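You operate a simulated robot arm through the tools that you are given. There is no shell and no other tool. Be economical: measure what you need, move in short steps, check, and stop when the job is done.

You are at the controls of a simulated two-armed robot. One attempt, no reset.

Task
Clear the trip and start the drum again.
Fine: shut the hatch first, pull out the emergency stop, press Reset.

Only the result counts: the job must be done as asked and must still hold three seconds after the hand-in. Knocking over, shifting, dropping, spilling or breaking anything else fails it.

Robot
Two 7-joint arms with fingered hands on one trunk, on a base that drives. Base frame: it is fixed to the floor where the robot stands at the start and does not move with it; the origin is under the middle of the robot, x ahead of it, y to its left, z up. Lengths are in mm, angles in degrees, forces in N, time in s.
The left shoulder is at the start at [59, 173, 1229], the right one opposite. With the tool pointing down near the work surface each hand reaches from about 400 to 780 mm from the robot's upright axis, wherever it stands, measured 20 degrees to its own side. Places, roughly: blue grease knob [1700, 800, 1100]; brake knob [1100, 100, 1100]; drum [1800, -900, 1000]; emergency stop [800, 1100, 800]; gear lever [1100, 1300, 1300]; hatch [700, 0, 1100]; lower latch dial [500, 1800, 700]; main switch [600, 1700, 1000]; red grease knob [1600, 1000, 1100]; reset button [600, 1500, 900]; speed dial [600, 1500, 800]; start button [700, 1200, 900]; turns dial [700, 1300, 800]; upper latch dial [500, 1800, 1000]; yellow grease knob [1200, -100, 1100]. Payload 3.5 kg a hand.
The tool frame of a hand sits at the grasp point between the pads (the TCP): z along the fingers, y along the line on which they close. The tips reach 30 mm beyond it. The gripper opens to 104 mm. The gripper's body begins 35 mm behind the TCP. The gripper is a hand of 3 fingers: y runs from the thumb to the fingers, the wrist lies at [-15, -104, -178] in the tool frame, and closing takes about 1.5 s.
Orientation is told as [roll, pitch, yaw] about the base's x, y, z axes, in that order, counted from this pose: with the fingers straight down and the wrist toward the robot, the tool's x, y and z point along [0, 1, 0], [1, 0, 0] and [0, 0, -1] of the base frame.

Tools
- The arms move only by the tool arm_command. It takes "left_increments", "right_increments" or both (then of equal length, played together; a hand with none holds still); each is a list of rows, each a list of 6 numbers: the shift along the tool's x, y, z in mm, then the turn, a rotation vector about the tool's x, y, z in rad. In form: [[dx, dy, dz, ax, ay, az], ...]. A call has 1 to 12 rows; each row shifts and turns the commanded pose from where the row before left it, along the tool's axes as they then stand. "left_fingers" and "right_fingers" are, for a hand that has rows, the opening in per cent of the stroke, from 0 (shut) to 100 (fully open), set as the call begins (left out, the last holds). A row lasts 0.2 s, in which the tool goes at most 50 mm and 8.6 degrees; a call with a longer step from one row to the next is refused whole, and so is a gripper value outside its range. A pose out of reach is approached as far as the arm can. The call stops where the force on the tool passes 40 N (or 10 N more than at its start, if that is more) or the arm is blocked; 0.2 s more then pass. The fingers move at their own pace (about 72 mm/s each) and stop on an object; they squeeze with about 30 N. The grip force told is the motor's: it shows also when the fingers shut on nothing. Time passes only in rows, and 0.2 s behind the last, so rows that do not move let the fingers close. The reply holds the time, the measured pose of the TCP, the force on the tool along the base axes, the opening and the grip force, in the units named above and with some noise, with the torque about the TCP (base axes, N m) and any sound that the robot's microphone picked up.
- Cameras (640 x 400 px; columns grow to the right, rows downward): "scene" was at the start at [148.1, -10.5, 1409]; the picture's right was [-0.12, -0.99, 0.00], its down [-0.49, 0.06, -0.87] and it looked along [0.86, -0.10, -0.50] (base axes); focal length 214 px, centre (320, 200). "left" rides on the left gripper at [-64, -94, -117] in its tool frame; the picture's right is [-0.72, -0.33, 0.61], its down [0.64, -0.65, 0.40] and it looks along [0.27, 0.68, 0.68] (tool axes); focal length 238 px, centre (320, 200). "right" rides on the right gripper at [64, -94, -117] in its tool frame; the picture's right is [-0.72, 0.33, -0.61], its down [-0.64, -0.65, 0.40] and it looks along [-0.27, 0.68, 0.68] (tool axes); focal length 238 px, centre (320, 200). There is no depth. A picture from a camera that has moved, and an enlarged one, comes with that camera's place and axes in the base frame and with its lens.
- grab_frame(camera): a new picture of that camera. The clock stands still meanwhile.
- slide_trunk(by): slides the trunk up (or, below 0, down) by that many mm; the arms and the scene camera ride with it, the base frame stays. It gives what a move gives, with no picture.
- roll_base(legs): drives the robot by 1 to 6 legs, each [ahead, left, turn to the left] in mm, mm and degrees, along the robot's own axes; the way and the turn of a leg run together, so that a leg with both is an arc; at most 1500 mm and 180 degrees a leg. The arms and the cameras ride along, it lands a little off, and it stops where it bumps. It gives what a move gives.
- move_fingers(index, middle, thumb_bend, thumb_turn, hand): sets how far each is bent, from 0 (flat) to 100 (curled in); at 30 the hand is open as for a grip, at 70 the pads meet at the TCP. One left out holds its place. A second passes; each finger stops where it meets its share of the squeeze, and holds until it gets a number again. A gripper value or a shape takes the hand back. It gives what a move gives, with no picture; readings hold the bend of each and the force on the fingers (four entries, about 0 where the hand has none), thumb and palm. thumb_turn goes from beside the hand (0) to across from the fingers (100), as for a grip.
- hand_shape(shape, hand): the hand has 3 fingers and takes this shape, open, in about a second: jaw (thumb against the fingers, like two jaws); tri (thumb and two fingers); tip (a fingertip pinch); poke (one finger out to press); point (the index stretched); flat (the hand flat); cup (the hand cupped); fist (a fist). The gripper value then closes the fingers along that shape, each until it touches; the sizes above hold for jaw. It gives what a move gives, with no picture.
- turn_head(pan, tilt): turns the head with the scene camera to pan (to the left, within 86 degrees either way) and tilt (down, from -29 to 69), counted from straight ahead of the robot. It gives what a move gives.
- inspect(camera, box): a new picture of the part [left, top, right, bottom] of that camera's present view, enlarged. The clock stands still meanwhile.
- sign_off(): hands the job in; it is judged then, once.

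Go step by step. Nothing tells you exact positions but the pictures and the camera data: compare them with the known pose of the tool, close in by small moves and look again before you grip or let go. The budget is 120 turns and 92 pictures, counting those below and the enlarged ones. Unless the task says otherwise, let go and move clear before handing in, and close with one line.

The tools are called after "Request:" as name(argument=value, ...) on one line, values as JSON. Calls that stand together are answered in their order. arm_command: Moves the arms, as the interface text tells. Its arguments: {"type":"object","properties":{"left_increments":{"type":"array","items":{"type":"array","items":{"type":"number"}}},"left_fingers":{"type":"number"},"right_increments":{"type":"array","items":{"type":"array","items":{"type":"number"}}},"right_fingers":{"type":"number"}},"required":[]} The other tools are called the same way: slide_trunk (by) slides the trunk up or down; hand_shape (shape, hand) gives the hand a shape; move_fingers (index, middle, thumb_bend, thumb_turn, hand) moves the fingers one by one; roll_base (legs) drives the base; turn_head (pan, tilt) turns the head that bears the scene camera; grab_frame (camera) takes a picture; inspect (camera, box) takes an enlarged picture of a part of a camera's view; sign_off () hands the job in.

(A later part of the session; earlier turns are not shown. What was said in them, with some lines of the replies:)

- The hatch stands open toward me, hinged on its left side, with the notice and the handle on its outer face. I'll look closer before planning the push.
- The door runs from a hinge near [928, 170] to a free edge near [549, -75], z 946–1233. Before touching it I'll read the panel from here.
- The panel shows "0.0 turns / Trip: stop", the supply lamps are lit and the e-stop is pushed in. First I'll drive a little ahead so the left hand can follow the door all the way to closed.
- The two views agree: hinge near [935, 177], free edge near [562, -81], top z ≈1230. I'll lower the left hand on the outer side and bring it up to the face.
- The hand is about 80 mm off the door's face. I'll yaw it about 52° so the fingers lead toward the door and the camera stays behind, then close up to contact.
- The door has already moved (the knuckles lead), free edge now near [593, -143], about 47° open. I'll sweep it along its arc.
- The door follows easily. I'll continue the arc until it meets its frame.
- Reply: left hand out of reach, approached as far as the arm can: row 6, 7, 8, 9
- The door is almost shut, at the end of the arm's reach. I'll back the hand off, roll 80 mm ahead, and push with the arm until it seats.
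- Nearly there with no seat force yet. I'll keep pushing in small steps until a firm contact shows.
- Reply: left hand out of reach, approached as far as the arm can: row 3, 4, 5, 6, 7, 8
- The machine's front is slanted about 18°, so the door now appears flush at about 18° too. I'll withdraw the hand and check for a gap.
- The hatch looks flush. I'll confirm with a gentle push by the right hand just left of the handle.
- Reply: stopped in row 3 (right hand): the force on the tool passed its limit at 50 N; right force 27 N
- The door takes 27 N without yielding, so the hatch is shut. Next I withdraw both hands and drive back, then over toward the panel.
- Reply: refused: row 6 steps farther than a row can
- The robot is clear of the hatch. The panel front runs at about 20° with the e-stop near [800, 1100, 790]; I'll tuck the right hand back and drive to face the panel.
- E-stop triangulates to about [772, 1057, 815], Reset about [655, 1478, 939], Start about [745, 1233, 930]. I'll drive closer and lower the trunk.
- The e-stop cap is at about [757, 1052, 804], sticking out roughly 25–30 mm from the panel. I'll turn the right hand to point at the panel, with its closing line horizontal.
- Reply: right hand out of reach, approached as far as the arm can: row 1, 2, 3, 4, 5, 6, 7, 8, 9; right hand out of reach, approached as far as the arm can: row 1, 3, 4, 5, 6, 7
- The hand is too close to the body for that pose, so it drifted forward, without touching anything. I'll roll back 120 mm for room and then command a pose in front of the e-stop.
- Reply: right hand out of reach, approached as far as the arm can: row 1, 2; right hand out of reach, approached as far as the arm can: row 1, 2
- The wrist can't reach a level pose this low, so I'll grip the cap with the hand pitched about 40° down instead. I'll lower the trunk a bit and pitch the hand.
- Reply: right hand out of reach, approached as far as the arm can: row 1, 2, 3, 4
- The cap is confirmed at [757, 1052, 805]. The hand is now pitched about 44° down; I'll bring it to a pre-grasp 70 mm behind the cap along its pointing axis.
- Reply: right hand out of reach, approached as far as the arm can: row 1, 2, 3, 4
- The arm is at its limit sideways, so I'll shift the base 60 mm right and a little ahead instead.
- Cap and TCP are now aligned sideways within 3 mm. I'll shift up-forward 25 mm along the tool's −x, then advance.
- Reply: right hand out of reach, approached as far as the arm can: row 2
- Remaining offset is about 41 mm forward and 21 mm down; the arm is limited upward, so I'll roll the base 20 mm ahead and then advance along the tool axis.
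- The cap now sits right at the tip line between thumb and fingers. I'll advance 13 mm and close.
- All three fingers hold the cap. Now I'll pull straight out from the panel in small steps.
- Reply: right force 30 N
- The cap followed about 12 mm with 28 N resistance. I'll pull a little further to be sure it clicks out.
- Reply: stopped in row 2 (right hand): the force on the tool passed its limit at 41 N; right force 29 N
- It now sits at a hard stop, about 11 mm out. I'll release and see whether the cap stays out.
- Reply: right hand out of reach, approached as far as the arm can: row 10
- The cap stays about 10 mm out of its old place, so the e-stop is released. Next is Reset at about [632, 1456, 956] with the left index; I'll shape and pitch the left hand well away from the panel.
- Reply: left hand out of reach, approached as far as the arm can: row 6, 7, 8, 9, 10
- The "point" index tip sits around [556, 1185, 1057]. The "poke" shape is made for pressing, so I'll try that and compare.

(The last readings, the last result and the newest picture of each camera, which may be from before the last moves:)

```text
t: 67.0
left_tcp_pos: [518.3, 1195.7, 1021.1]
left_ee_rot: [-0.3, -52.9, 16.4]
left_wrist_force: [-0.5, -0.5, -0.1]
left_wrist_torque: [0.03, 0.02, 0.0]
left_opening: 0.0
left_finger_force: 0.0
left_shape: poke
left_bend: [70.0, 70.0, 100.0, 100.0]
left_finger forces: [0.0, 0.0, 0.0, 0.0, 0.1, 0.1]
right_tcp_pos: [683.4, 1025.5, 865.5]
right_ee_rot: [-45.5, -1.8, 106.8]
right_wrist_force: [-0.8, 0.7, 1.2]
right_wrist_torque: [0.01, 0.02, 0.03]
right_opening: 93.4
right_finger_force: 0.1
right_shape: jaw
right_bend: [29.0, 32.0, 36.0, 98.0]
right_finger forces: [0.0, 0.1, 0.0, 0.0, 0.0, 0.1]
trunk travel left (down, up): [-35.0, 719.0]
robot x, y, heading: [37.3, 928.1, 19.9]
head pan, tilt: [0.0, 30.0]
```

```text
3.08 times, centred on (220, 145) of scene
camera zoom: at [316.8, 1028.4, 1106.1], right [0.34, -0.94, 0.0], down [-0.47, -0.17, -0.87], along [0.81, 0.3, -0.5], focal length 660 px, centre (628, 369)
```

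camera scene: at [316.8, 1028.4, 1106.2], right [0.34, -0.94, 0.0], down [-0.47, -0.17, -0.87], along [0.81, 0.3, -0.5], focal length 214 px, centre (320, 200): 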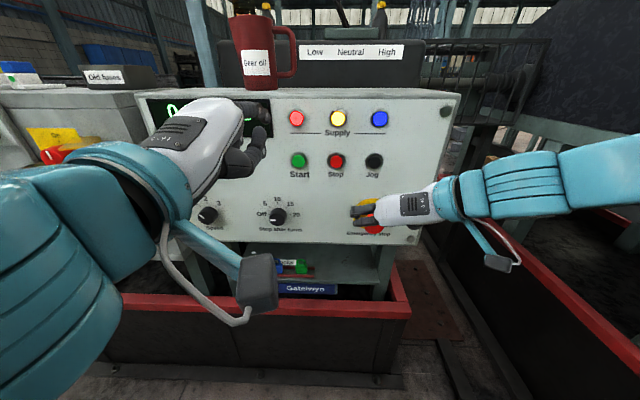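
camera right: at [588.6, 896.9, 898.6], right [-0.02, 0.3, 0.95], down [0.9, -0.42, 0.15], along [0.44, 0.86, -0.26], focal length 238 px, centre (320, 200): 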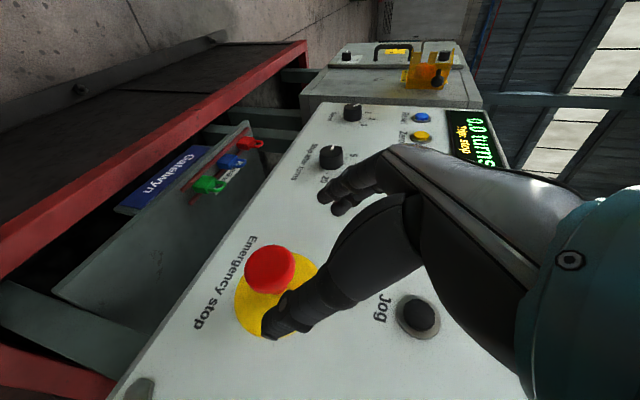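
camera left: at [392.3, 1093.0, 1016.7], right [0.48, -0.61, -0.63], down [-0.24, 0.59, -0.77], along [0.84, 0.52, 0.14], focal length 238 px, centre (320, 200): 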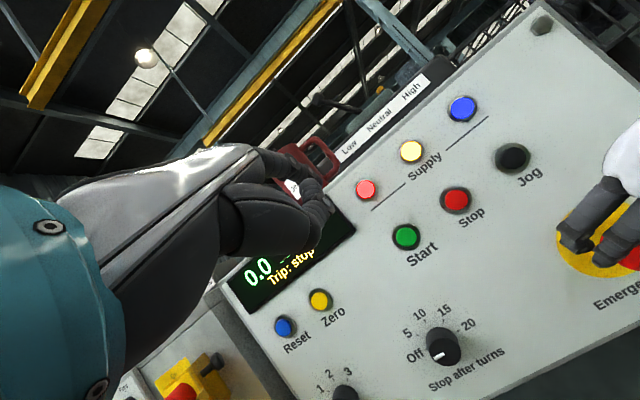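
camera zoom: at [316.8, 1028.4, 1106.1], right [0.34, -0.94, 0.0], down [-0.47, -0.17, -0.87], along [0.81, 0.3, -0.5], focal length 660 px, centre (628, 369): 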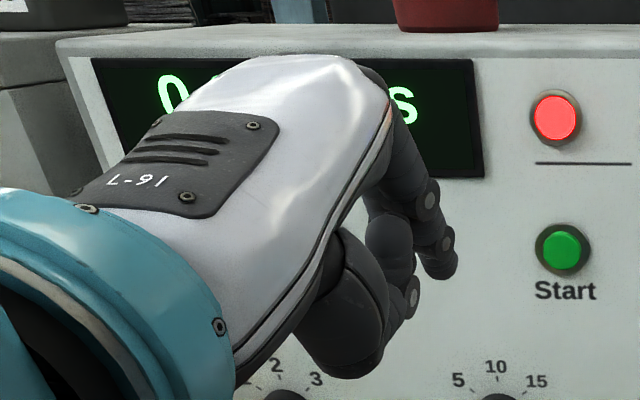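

In poke, the tip lies about 28 mm beyond the TCP, 13 mm to the right. I'll move the hand across in front of Reset, staying well short of the panel, and look.

Request:
arm_command(left_increments=[[45, 0, 0, 0, 0, 0], [45, 0, 0, 0, 0, 0], [45, 0, 0, 0, 0, 0], [45, 0, 0, 0, 0, 0], [45, 0, 0, 0, 0, 0], [7, 10, 30, 0, 0, 0], [0, 10, 30, 0, 0, 0], [0, 0, 30, 0, 0, 0], [0, 0, 0, -0.1, 0, 0], [0, 0, 0, -0.1, 0, 0], [0, 0, 0, 0, 0, 0]])

Request:
grab_frame(camera="left")

Request:
grab_frame(camera="scene")

```text
t: 69.4
left_tcp_pos: [557.4, 1441.3, 997.9]
left_ee_rot: [-0.5, -64.6, 16.5]
left_wrist_force: [-0.4, -0.4, 0.2]
left_wrist_torque: [-0.01, -0.01, -0.05]
left_opening: 0.3
left_finger_force: 0.0
left_shape: poke
left_bend: [70.0, 70.0, 100.0, 100.0]
left_finger forces: [0.1, 0.0, 0.0, 0.0, 0.0, 0.0]
left hand out of reach, approached as far as the arm can: row 1, 2
right_tcp_pos: [682.5, 1026.0, 865.4]
right_ee_rot: [-45.5, -1.9, 106.8]
right_wrist_force: [0.8, 0.7, 0.1]
right_wrist_torque: [-0.01, 0.02, 0.0]
right_opening: 93.4
right_finger_force: 0.3
right_shape: jaw
right_bend: [29.0, 32.0, 36.0, 98.0]
right_finger forces: [0.0, 0.1, 0.0, 0.0, 0.0, 0.0]
trunk travel left (down, up): [-35.0, 719.0]
robot x, y, heading: [39.6, 926.0, 20.1]
head pan, tilt: [0.0, 30.0]
```

```text
37 pictures are left
camera left: at [434.8, 1339.0, 962.8], right [0.6, -0.58, -0.56], down [-0.1, 0.64, -0.77], along [0.8, 0.51, 0.33], focal length 238 px, centre (320, 200)
```

left: 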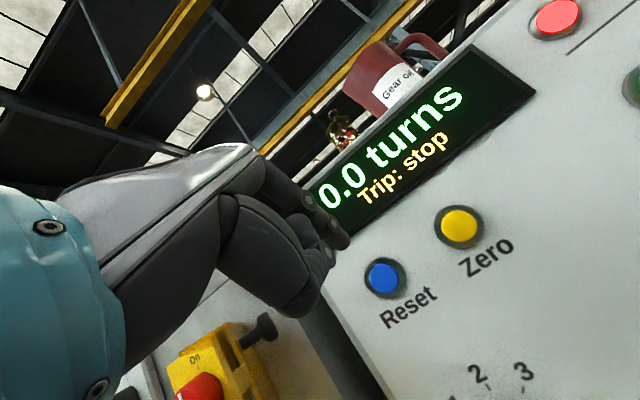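

```text
36 pictures are left
camera scene: at [316.8, 1028.4, 1106.2], right [0.34, -0.94, 0.0], down [-0.47, -0.17, -0.87], along [0.81, 0.3, -0.5], focal length 214 px, centre (320, 200)
```

scene: 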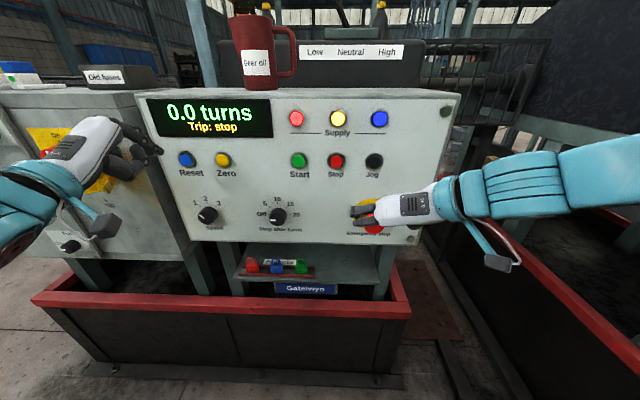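

Reset refines to [652, 1474, 946], and the fingertip is near [585, 1436, 986]. I'll align it with the button's axis and close to about 25 mm.

Request:
arm_command(left_increments=[[6, -18, 8, 0, 0, 0], [7, -18, 8, 0, 0, 0], [1, 11, 22, 0, 0, 0], [1, 11, 23, 0, 0, 0], [0, 0, 0, 0, 0, 0]])

Request:
grab_frame(camera="left")

Request:
inspect(camera="scene", box=[110, 90, 270, 200])

```text
t: 70.6
left_tcp_pos: [599.4, 1468.4, 957.9]
left_ee_rot: [-0.4, -64.5, 16.5]
left_wrist_force: [0.1, 0.5, -0.6]
left_wrist_torque: [0.02, 0.0, 0.02]
left_opening: 0.0
left_finger_force: 0.1
left_shape: poke
left_bend: [70.0, 70.0, 100.0, 100.0]
left_finger forces: [0.0, 0.0, 0.0, 0.1, 0.0, 0.1]
right_tcp_pos: [681.4, 1025.5, 865.3]
right_ee_rot: [-45.5, -1.8, 106.7]
right_wrist_force: [-0.1, -0.9, -0.1]
right_wrist_torque: [-0.01, 0.0, -0.02]
right_opening: 93.5
right_finger_force: 0.1
right_shape: jaw
right_bend: [29.0, 32.0, 36.0, 98.0]
right_finger forces: [0.0, 0.0, 0.0, 0.1, 0.0, 0.0]
trunk travel left (down, up): [-35.0, 719.0]
robot x, y, heading: [42.3, 922.5, 20.3]
head pan, tilt: [0.0, 30.0]
```

```text
35 pictures are left
camera left: at [478.0, 1366.4, 923.7], right [0.6, -0.58, -0.56], down [-0.1, 0.64, -0.77], along [0.8, 0.51, 0.32], focal length 238 px, centre (320, 200)
```

left: 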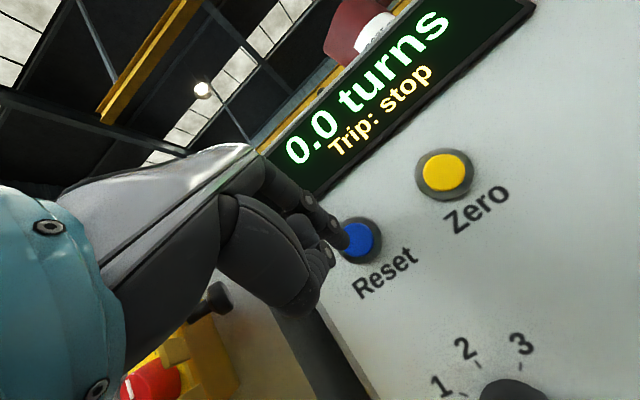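

```text
3.64 times, centred on (190, 145) of scene
camera zoom: at [316.8, 1028.4, 1106.2], right [0.34, -0.94, 0.0], down [-0.47, -0.17, -0.87], along [0.81, 0.3, -0.5], focal length 780 px, centre (793, 400)
```

zoom: 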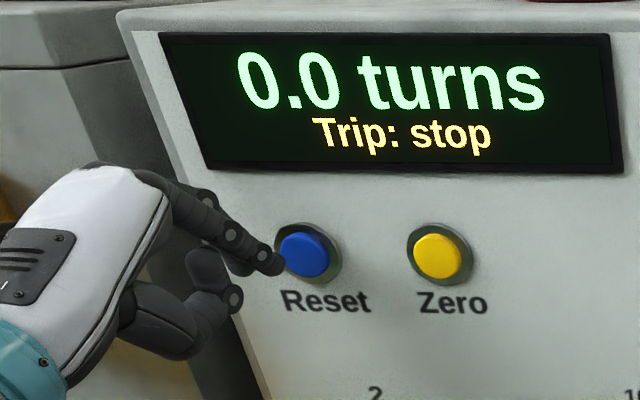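

The tip is aligned about 24 mm before the button. I'll press forward in small steps.

Request:
arm_command(left_increments=[[0, 1, 9, 0, 0, 0], [0, 2, 9, 0, 0, 0], [0.2, 1.5, 3.6, 0, 0, 0], [0.2, 1.5, 3.6, 0, 0, 0], [0.2, 1.5, 3.6, 0, 0, 0]])

Request:
inspect(camera="scene", box=[110, 90, 270, 200])

```text
t: 71.8
left_tcp_pos: [624.0, 1476.0, 957.3]
left_ee_rot: [-0.4, -65.0, 16.2]
left_wrist_force: [-33.0, -18.9, -1.1]
left_wrist_torque: [-0.25, 0.39, -0.27]
left_opening: 0.1
left_finger_force: 0.1
left_shape: poke
left_bend: [70.0, 70.0, 100.0, 100.0]
left_finger forces: [27.1, 9.5, 0.0, 0.0, 0.0, 0.0]
right_tcp_pos: [679.7, 1023.9, 869.0]
right_ee_rot: [-45.7, -1.8, 106.8]
right_wrist_force: [-0.5, -0.3, -0.4]
right_wrist_torque: [0.0, 0.05, 0.01]
right_opening: 93.6
right_finger_force: 0.0
right_shape: jaw
right_bend: [29.0, 32.0, 36.0, 98.0]
right_finger forces: [0.0, 0.0, 0.0, 0.0, 0.1, 0.0]
trunk travel left (down, up): [-35.0, 719.0]
robot x, y, heading: [38.7, 925.9, 20.0]
head pan, tilt: [0.0, 30.0]
heard: click
```

```text
3.64 times, centred on (190, 145) of scene
camera zoom: at [313.0, 1026.5, 1107.4], right [0.34, -0.94, 0.0], down [-0.47, -0.17, -0.87], along [0.81, 0.3, -0.5], focal length 780 px, centre (793, 400)
```

zoom: 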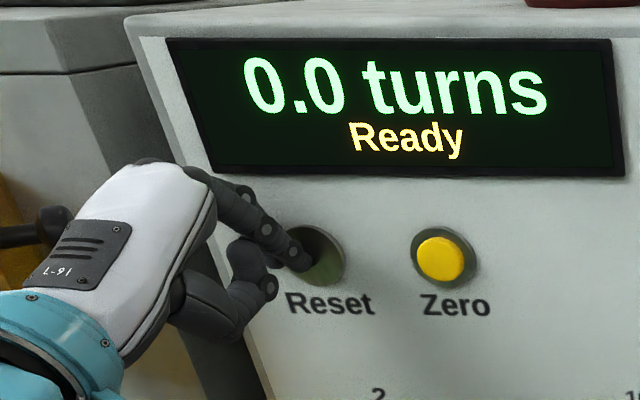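

The display now reads "Ready" and I heard the click. I'll back off and move across to Start at about [725, 1228, 947].

Request:
arm_command(left_increments=[[-1, -10, -20, 0, 0, 0], [-1, -10, -20, 0, 0, 0], [-45, 0, 0, 0, 0, 0], [-45, 0, 0, 0, 0, 0], [-45, 0, 0, 0, 0, 0], [-45, 0, 0, 0, 0, 0], [-45, 0, 0, 0, 0, 0], [-32, 0, 0, 0, 0, 0], [0, 0, 0, 0, 0, 0]])

Request:
grab_frame(camera="left")

Request:
grab_frame(camera="scene")

```text
t: 73.8
left_tcp_pos: [656.3, 1218.9, 951.6]
left_ee_rot: [-0.4, -64.5, 16.5]
left_wrist_force: [-1.1, 1.4, -0.6]
left_wrist_torque: [0.0, 0.03, 0.02]
left_opening: 0.0
left_finger_force: 0.1
left_shape: poke
left_bend: [70.0, 70.0, 100.0, 100.0]
left_finger forces: [0.0, 0.0, 0.0, 0.0, 0.0, 0.0]
right_tcp_pos: [682.8, 1025.7, 865.1]
right_ee_rot: [-45.4, -1.8, 106.9]
right_wrist_force: [0.0, 1.1, -0.8]
right_wrist_torque: [0.02, -0.01, -0.07]
right_opening: 93.8
right_finger_force: 0.0
right_shape: jaw
right_bend: [29.0, 32.0, 36.0, 98.0]
right_finger forces: [0.0, 0.0, 0.1, 0.0, 0.0, 0.1]
trunk travel left (down, up): [-35.0, 719.0]
robot x, y, heading: [40.1, 924.5, 20.2]
head pan, tilt: [0.0, 30.0]
```

```text
32 pictures are left
camera left: at [533.3, 1116.6, 917.1], right [0.6, -0.58, -0.56], down [-0.1, 0.64, -0.76], along [0.8, 0.51, 0.32], focal length 238 px, centre (320, 200)
```

left: 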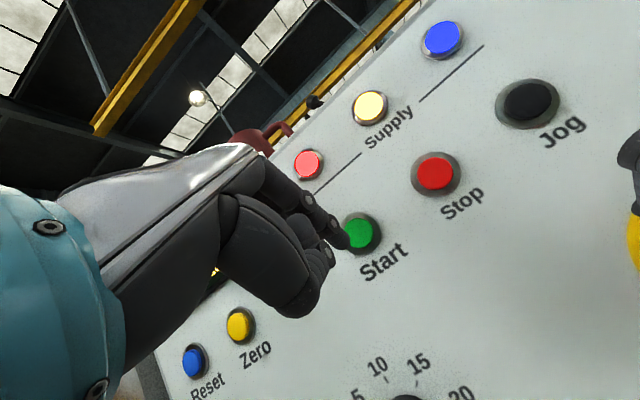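

```text
31 pictures are left
camera scene: at [316.8, 1028.4, 1106.1], right [0.34, -0.94, 0.0], down [-0.47, -0.17, -0.87], along [0.81, 0.3, -0.5], focal length 214 px, centre (320, 200)
```

scene: 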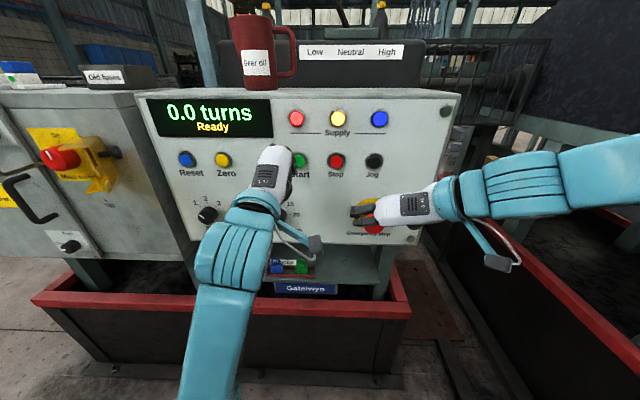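

The tip is about 39 mm short of Start and 5 mm to the left of its axis. I'll correct and press.

Request:
arm_command(left_increments=[[-5, 6, 9, 0, 0, 0], [0.5, 4.3, 9, 0, 0, 0], [0.5, 4.3, 9, 0, 0, 0], [0.2, 1.7, 3.6, 0, 0, 0], [0.2, 1.7, 3.6, 0, 0, 0], [0.2, 1.7, 3.6, 0, 0, 0], [0.2, 1.7, 3.6, 0, 0, 0]])

Request:
grab_frame(camera="left")

Request:
grab_frame(camera="scene")

```text
t: 75.4
left_tcp_pos: [701.8, 1227.8, 955.7]
left_ee_rot: [-0.5, -64.7, 16.4]
left_wrist_force: [-11.6, -4.8, -0.1]
left_wrist_torque: [-0.04, 0.13, -0.11]
left_opening: 0.0
left_finger_force: 0.0
left_shape: poke
left_bend: [70.0, 70.0, 100.0, 100.0]
left_finger forces: [12.1, 0.4, 0.1, 0.0, 0.0, 0.0]
right_tcp_pos: [681.8, 1025.1, 866.0]
right_ee_rot: [-45.6, -1.8, 106.8]
right_wrist_force: [-0.5, 0.4, -0.5]
right_wrist_torque: [0.0, -0.01, -0.01]
right_opening: 93.5
right_finger_force: 0.1
right_shape: jaw
right_bend: [29.0, 32.0, 36.0, 98.0]
right_finger forces: [0.0, 0.0, 0.0, 0.0, 0.1, 0.0]
trunk travel left (down, up): [-35.0, 719.0]
robot x, y, heading: [46.9, 928.4, 19.8]
head pan, tilt: [0.0, 30.0]
heard: click
```

```text
30 pictures are left
camera left: at [579.1, 1124.8, 920.7], right [0.6, -0.58, -0.55], down [-0.09, 0.64, -0.77], along [0.8, 0.51, 0.33], focal length 238 px, centre (320, 200)
```

left: 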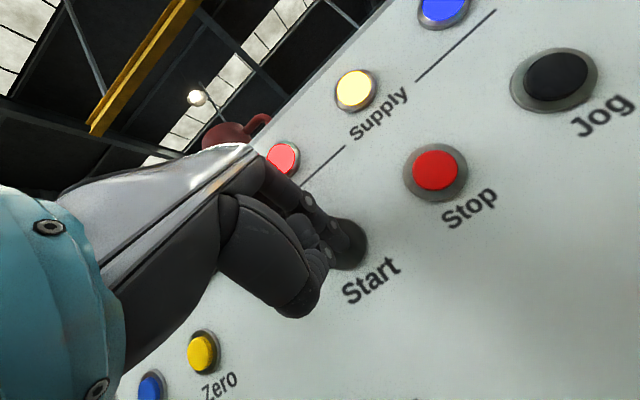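

```text
29 pictures are left
camera scene: at [315.4, 1027.9, 1106.6], right [0.34, -0.94, 0.0], down [-0.47, -0.17, -0.87], along [0.81, 0.3, -0.5], focal length 214 px, centre (320, 200)
```

scene: 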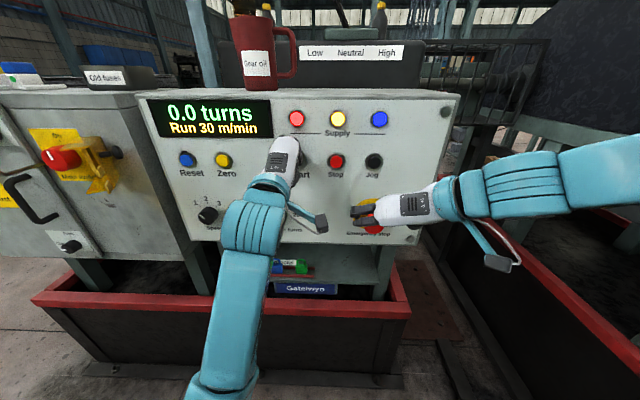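

"Run 30 m/min" – the drum has started. I'll withdraw the finger, let a second pass and read the display again.

Request:
arm_command(left_increments=[[-1, -10, -20, 0, 0, 0], [-1, -10, -20, 0, 0, 0], [-1, -12, -30, 0, 0, 0], [-1, -12, -30, 0, 0, 0], [0, 0, -30, 0, 0, 0], [0, 0, -10, 0, 0, 0], [0, 0, 0, 0, 0, 0], [0, 0, 0, 0, 0, 0], [0, 0, 0, 0, 0, 0], [0, 0, 0, 0, 0, 0]])

Request:
roll_base(legs=[[-150, 0, 0]])

Request:
grab_frame(camera="scene")

Request:
turn_head(pan=-75, tilt=10)

Request:
grab_frame(camera="scene")

```text
t: 77.6
left_tcp_pos: [564.6, 1185.1, 976.7]
left_ee_rot: [0.8, -65.0, 15.5]
left_wrist_force: [-0.9, 0.2, 0.2]
left_wrist_torque: [-0.02, 0.03, 0.02]
left_opening: 0.0
left_finger_force: 0.2
left_shape: poke
left_bend: [70.0, 70.0, 100.0, 100.0]
left_finger forces: [0.0, 0.1, 0.1, 0.0, 0.0, 0.0]
right_tcp_pos: [682.2, 1025.8, 865.2]
right_ee_rot: [-45.5, -1.8, 106.8]
right_wrist_force: [1.1, -1.1, 0.2]
right_wrist_torque: [0.04, 0.01, -0.03]
right_opening: 93.5
right_finger_force: 0.1
right_shape: jaw
right_bend: [29.0, 32.0, 36.0, 98.0]
right_finger forces: [0.1, 0.0, 0.0, 0.0, 0.0, 0.0]
trunk travel left (down, up): [-35.0, 719.0]
robot x, y, heading: [40.4, 924.6, 20.0]
head pan, tilt: [0.0, 30.0]
```

```text
t: 79.0
left_tcp_pos: [426.6, 1133.5, 974.5]
left_ee_rot: [1.0, -64.9, 15.4]
left_wrist_force: [0.3, -0.2, 0.5]
left_wrist_torque: [-0.02, -0.02, -0.02]
left_opening: 0.1
left_finger_force: 0.1
left_shape: poke
left_bend: [70.0, 70.0, 100.0, 100.0]
left_finger forces: [0.0, 0.0, 0.0, 0.0, 0.0, 0.1]
right_tcp_pos: [544.3, 973.2, 866.0]
right_ee_rot: [-45.6, -1.9, 106.7]
right_wrist_force: [0.1, -0.6, 0.3]
right_wrist_torque: [-0.01, 0.01, 0.02]
right_opening: 93.5
right_finger_force: 0.0
right_shape: jaw
right_bend: [29.0, 32.0, 36.0, 98.0]
right_finger forces: [0.0, 0.0, 0.0, 0.0, 0.0, 0.0]
trunk travel left (down, up): [-35.0, 719.0]
robot x, y, heading: [-98.9, 873.9, 20.1]
head pan, tilt: [0.0, 30.0]
```

```text
28 pictures are left
camera scene: at [177.7, 977.2, 1106.2], right [0.34, -0.94, 0.0], down [-0.47, -0.17, -0.87], along [0.81, 0.3, -0.5], focal length 214 px, centre (320, 200)
```

scene: 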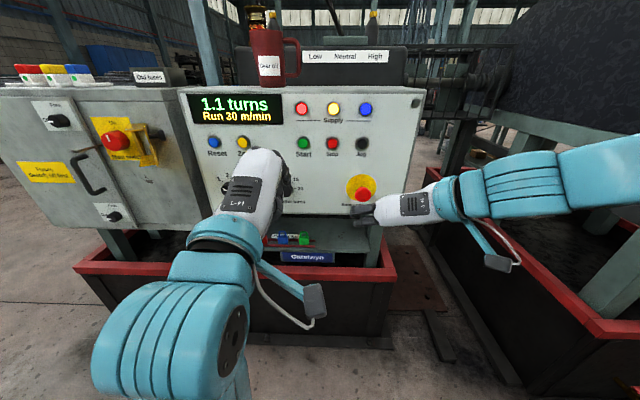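

```text
t: 80.4
left_tcp_pos: [425.4, 1132.9, 973.1]
left_ee_rot: [1.3, -64.9, 15.2]
left_wrist_force: [-0.2, -0.5, -0.3]
left_wrist_torque: [0.01, 0.01, -0.01]
left_opening: 0.0
left_finger_force: 0.0
left_shape: poke
left_bend: [70.0, 70.0, 100.0, 100.0]
left_finger forces: [0.0, 0.0, 0.0, 0.0, 0.0, 0.0]
right_tcp_pos: [544.4, 973.4, 866.5]
right_ee_rot: [-45.4, -1.9, 106.7]
right_wrist_force: [-0.1, 0.0, 0.5]
right_wrist_torque: [0.03, -0.02, -0.01]
right_opening: 93.6
right_finger_force: 0.0
right_shape: jaw
right_bend: [29.0, 32.0, 36.0, 98.0]
right_finger forces: [0.0, 0.1, 0.0, 0.0, 0.0, 0.1]
trunk travel left (down, up): [-35.0, 719.0]
robot x, y, heading: [-95.6, 875.0, 20.0]
head pan, tilt: [-75.0, 10.0]
```

```text
27 pictures are left
camera scene: at [146.6, 870.2, 1138.5], right [-0.82, -0.58, 0.0], down [-0.1, 0.14, -0.98], along [0.57, -0.81, -0.17], focal length 214 px, centre (320, 200)
```

scene: 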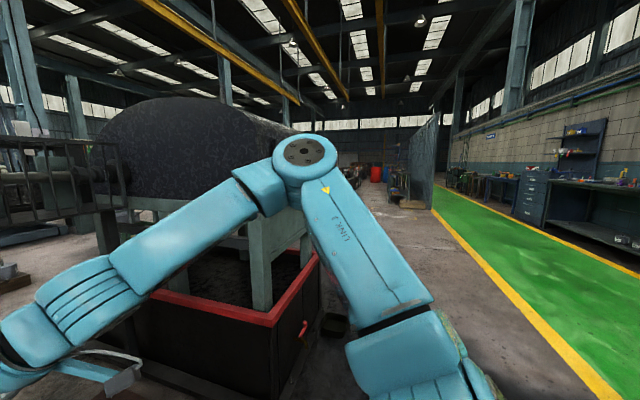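

The display shows 1.1 turns and "Run 30 m/min", no trip is showing, the e-stop is out and both hands are clear. The hatch held shut when I pushed on it, so I'm handing in.

Request:
sign_off()

```text
The job is handed in.
```

The trip is cleared and the drum is running at 30 m/min: I shut the hatch, pulled out the emergency stop, and pressed Reset and then Start.
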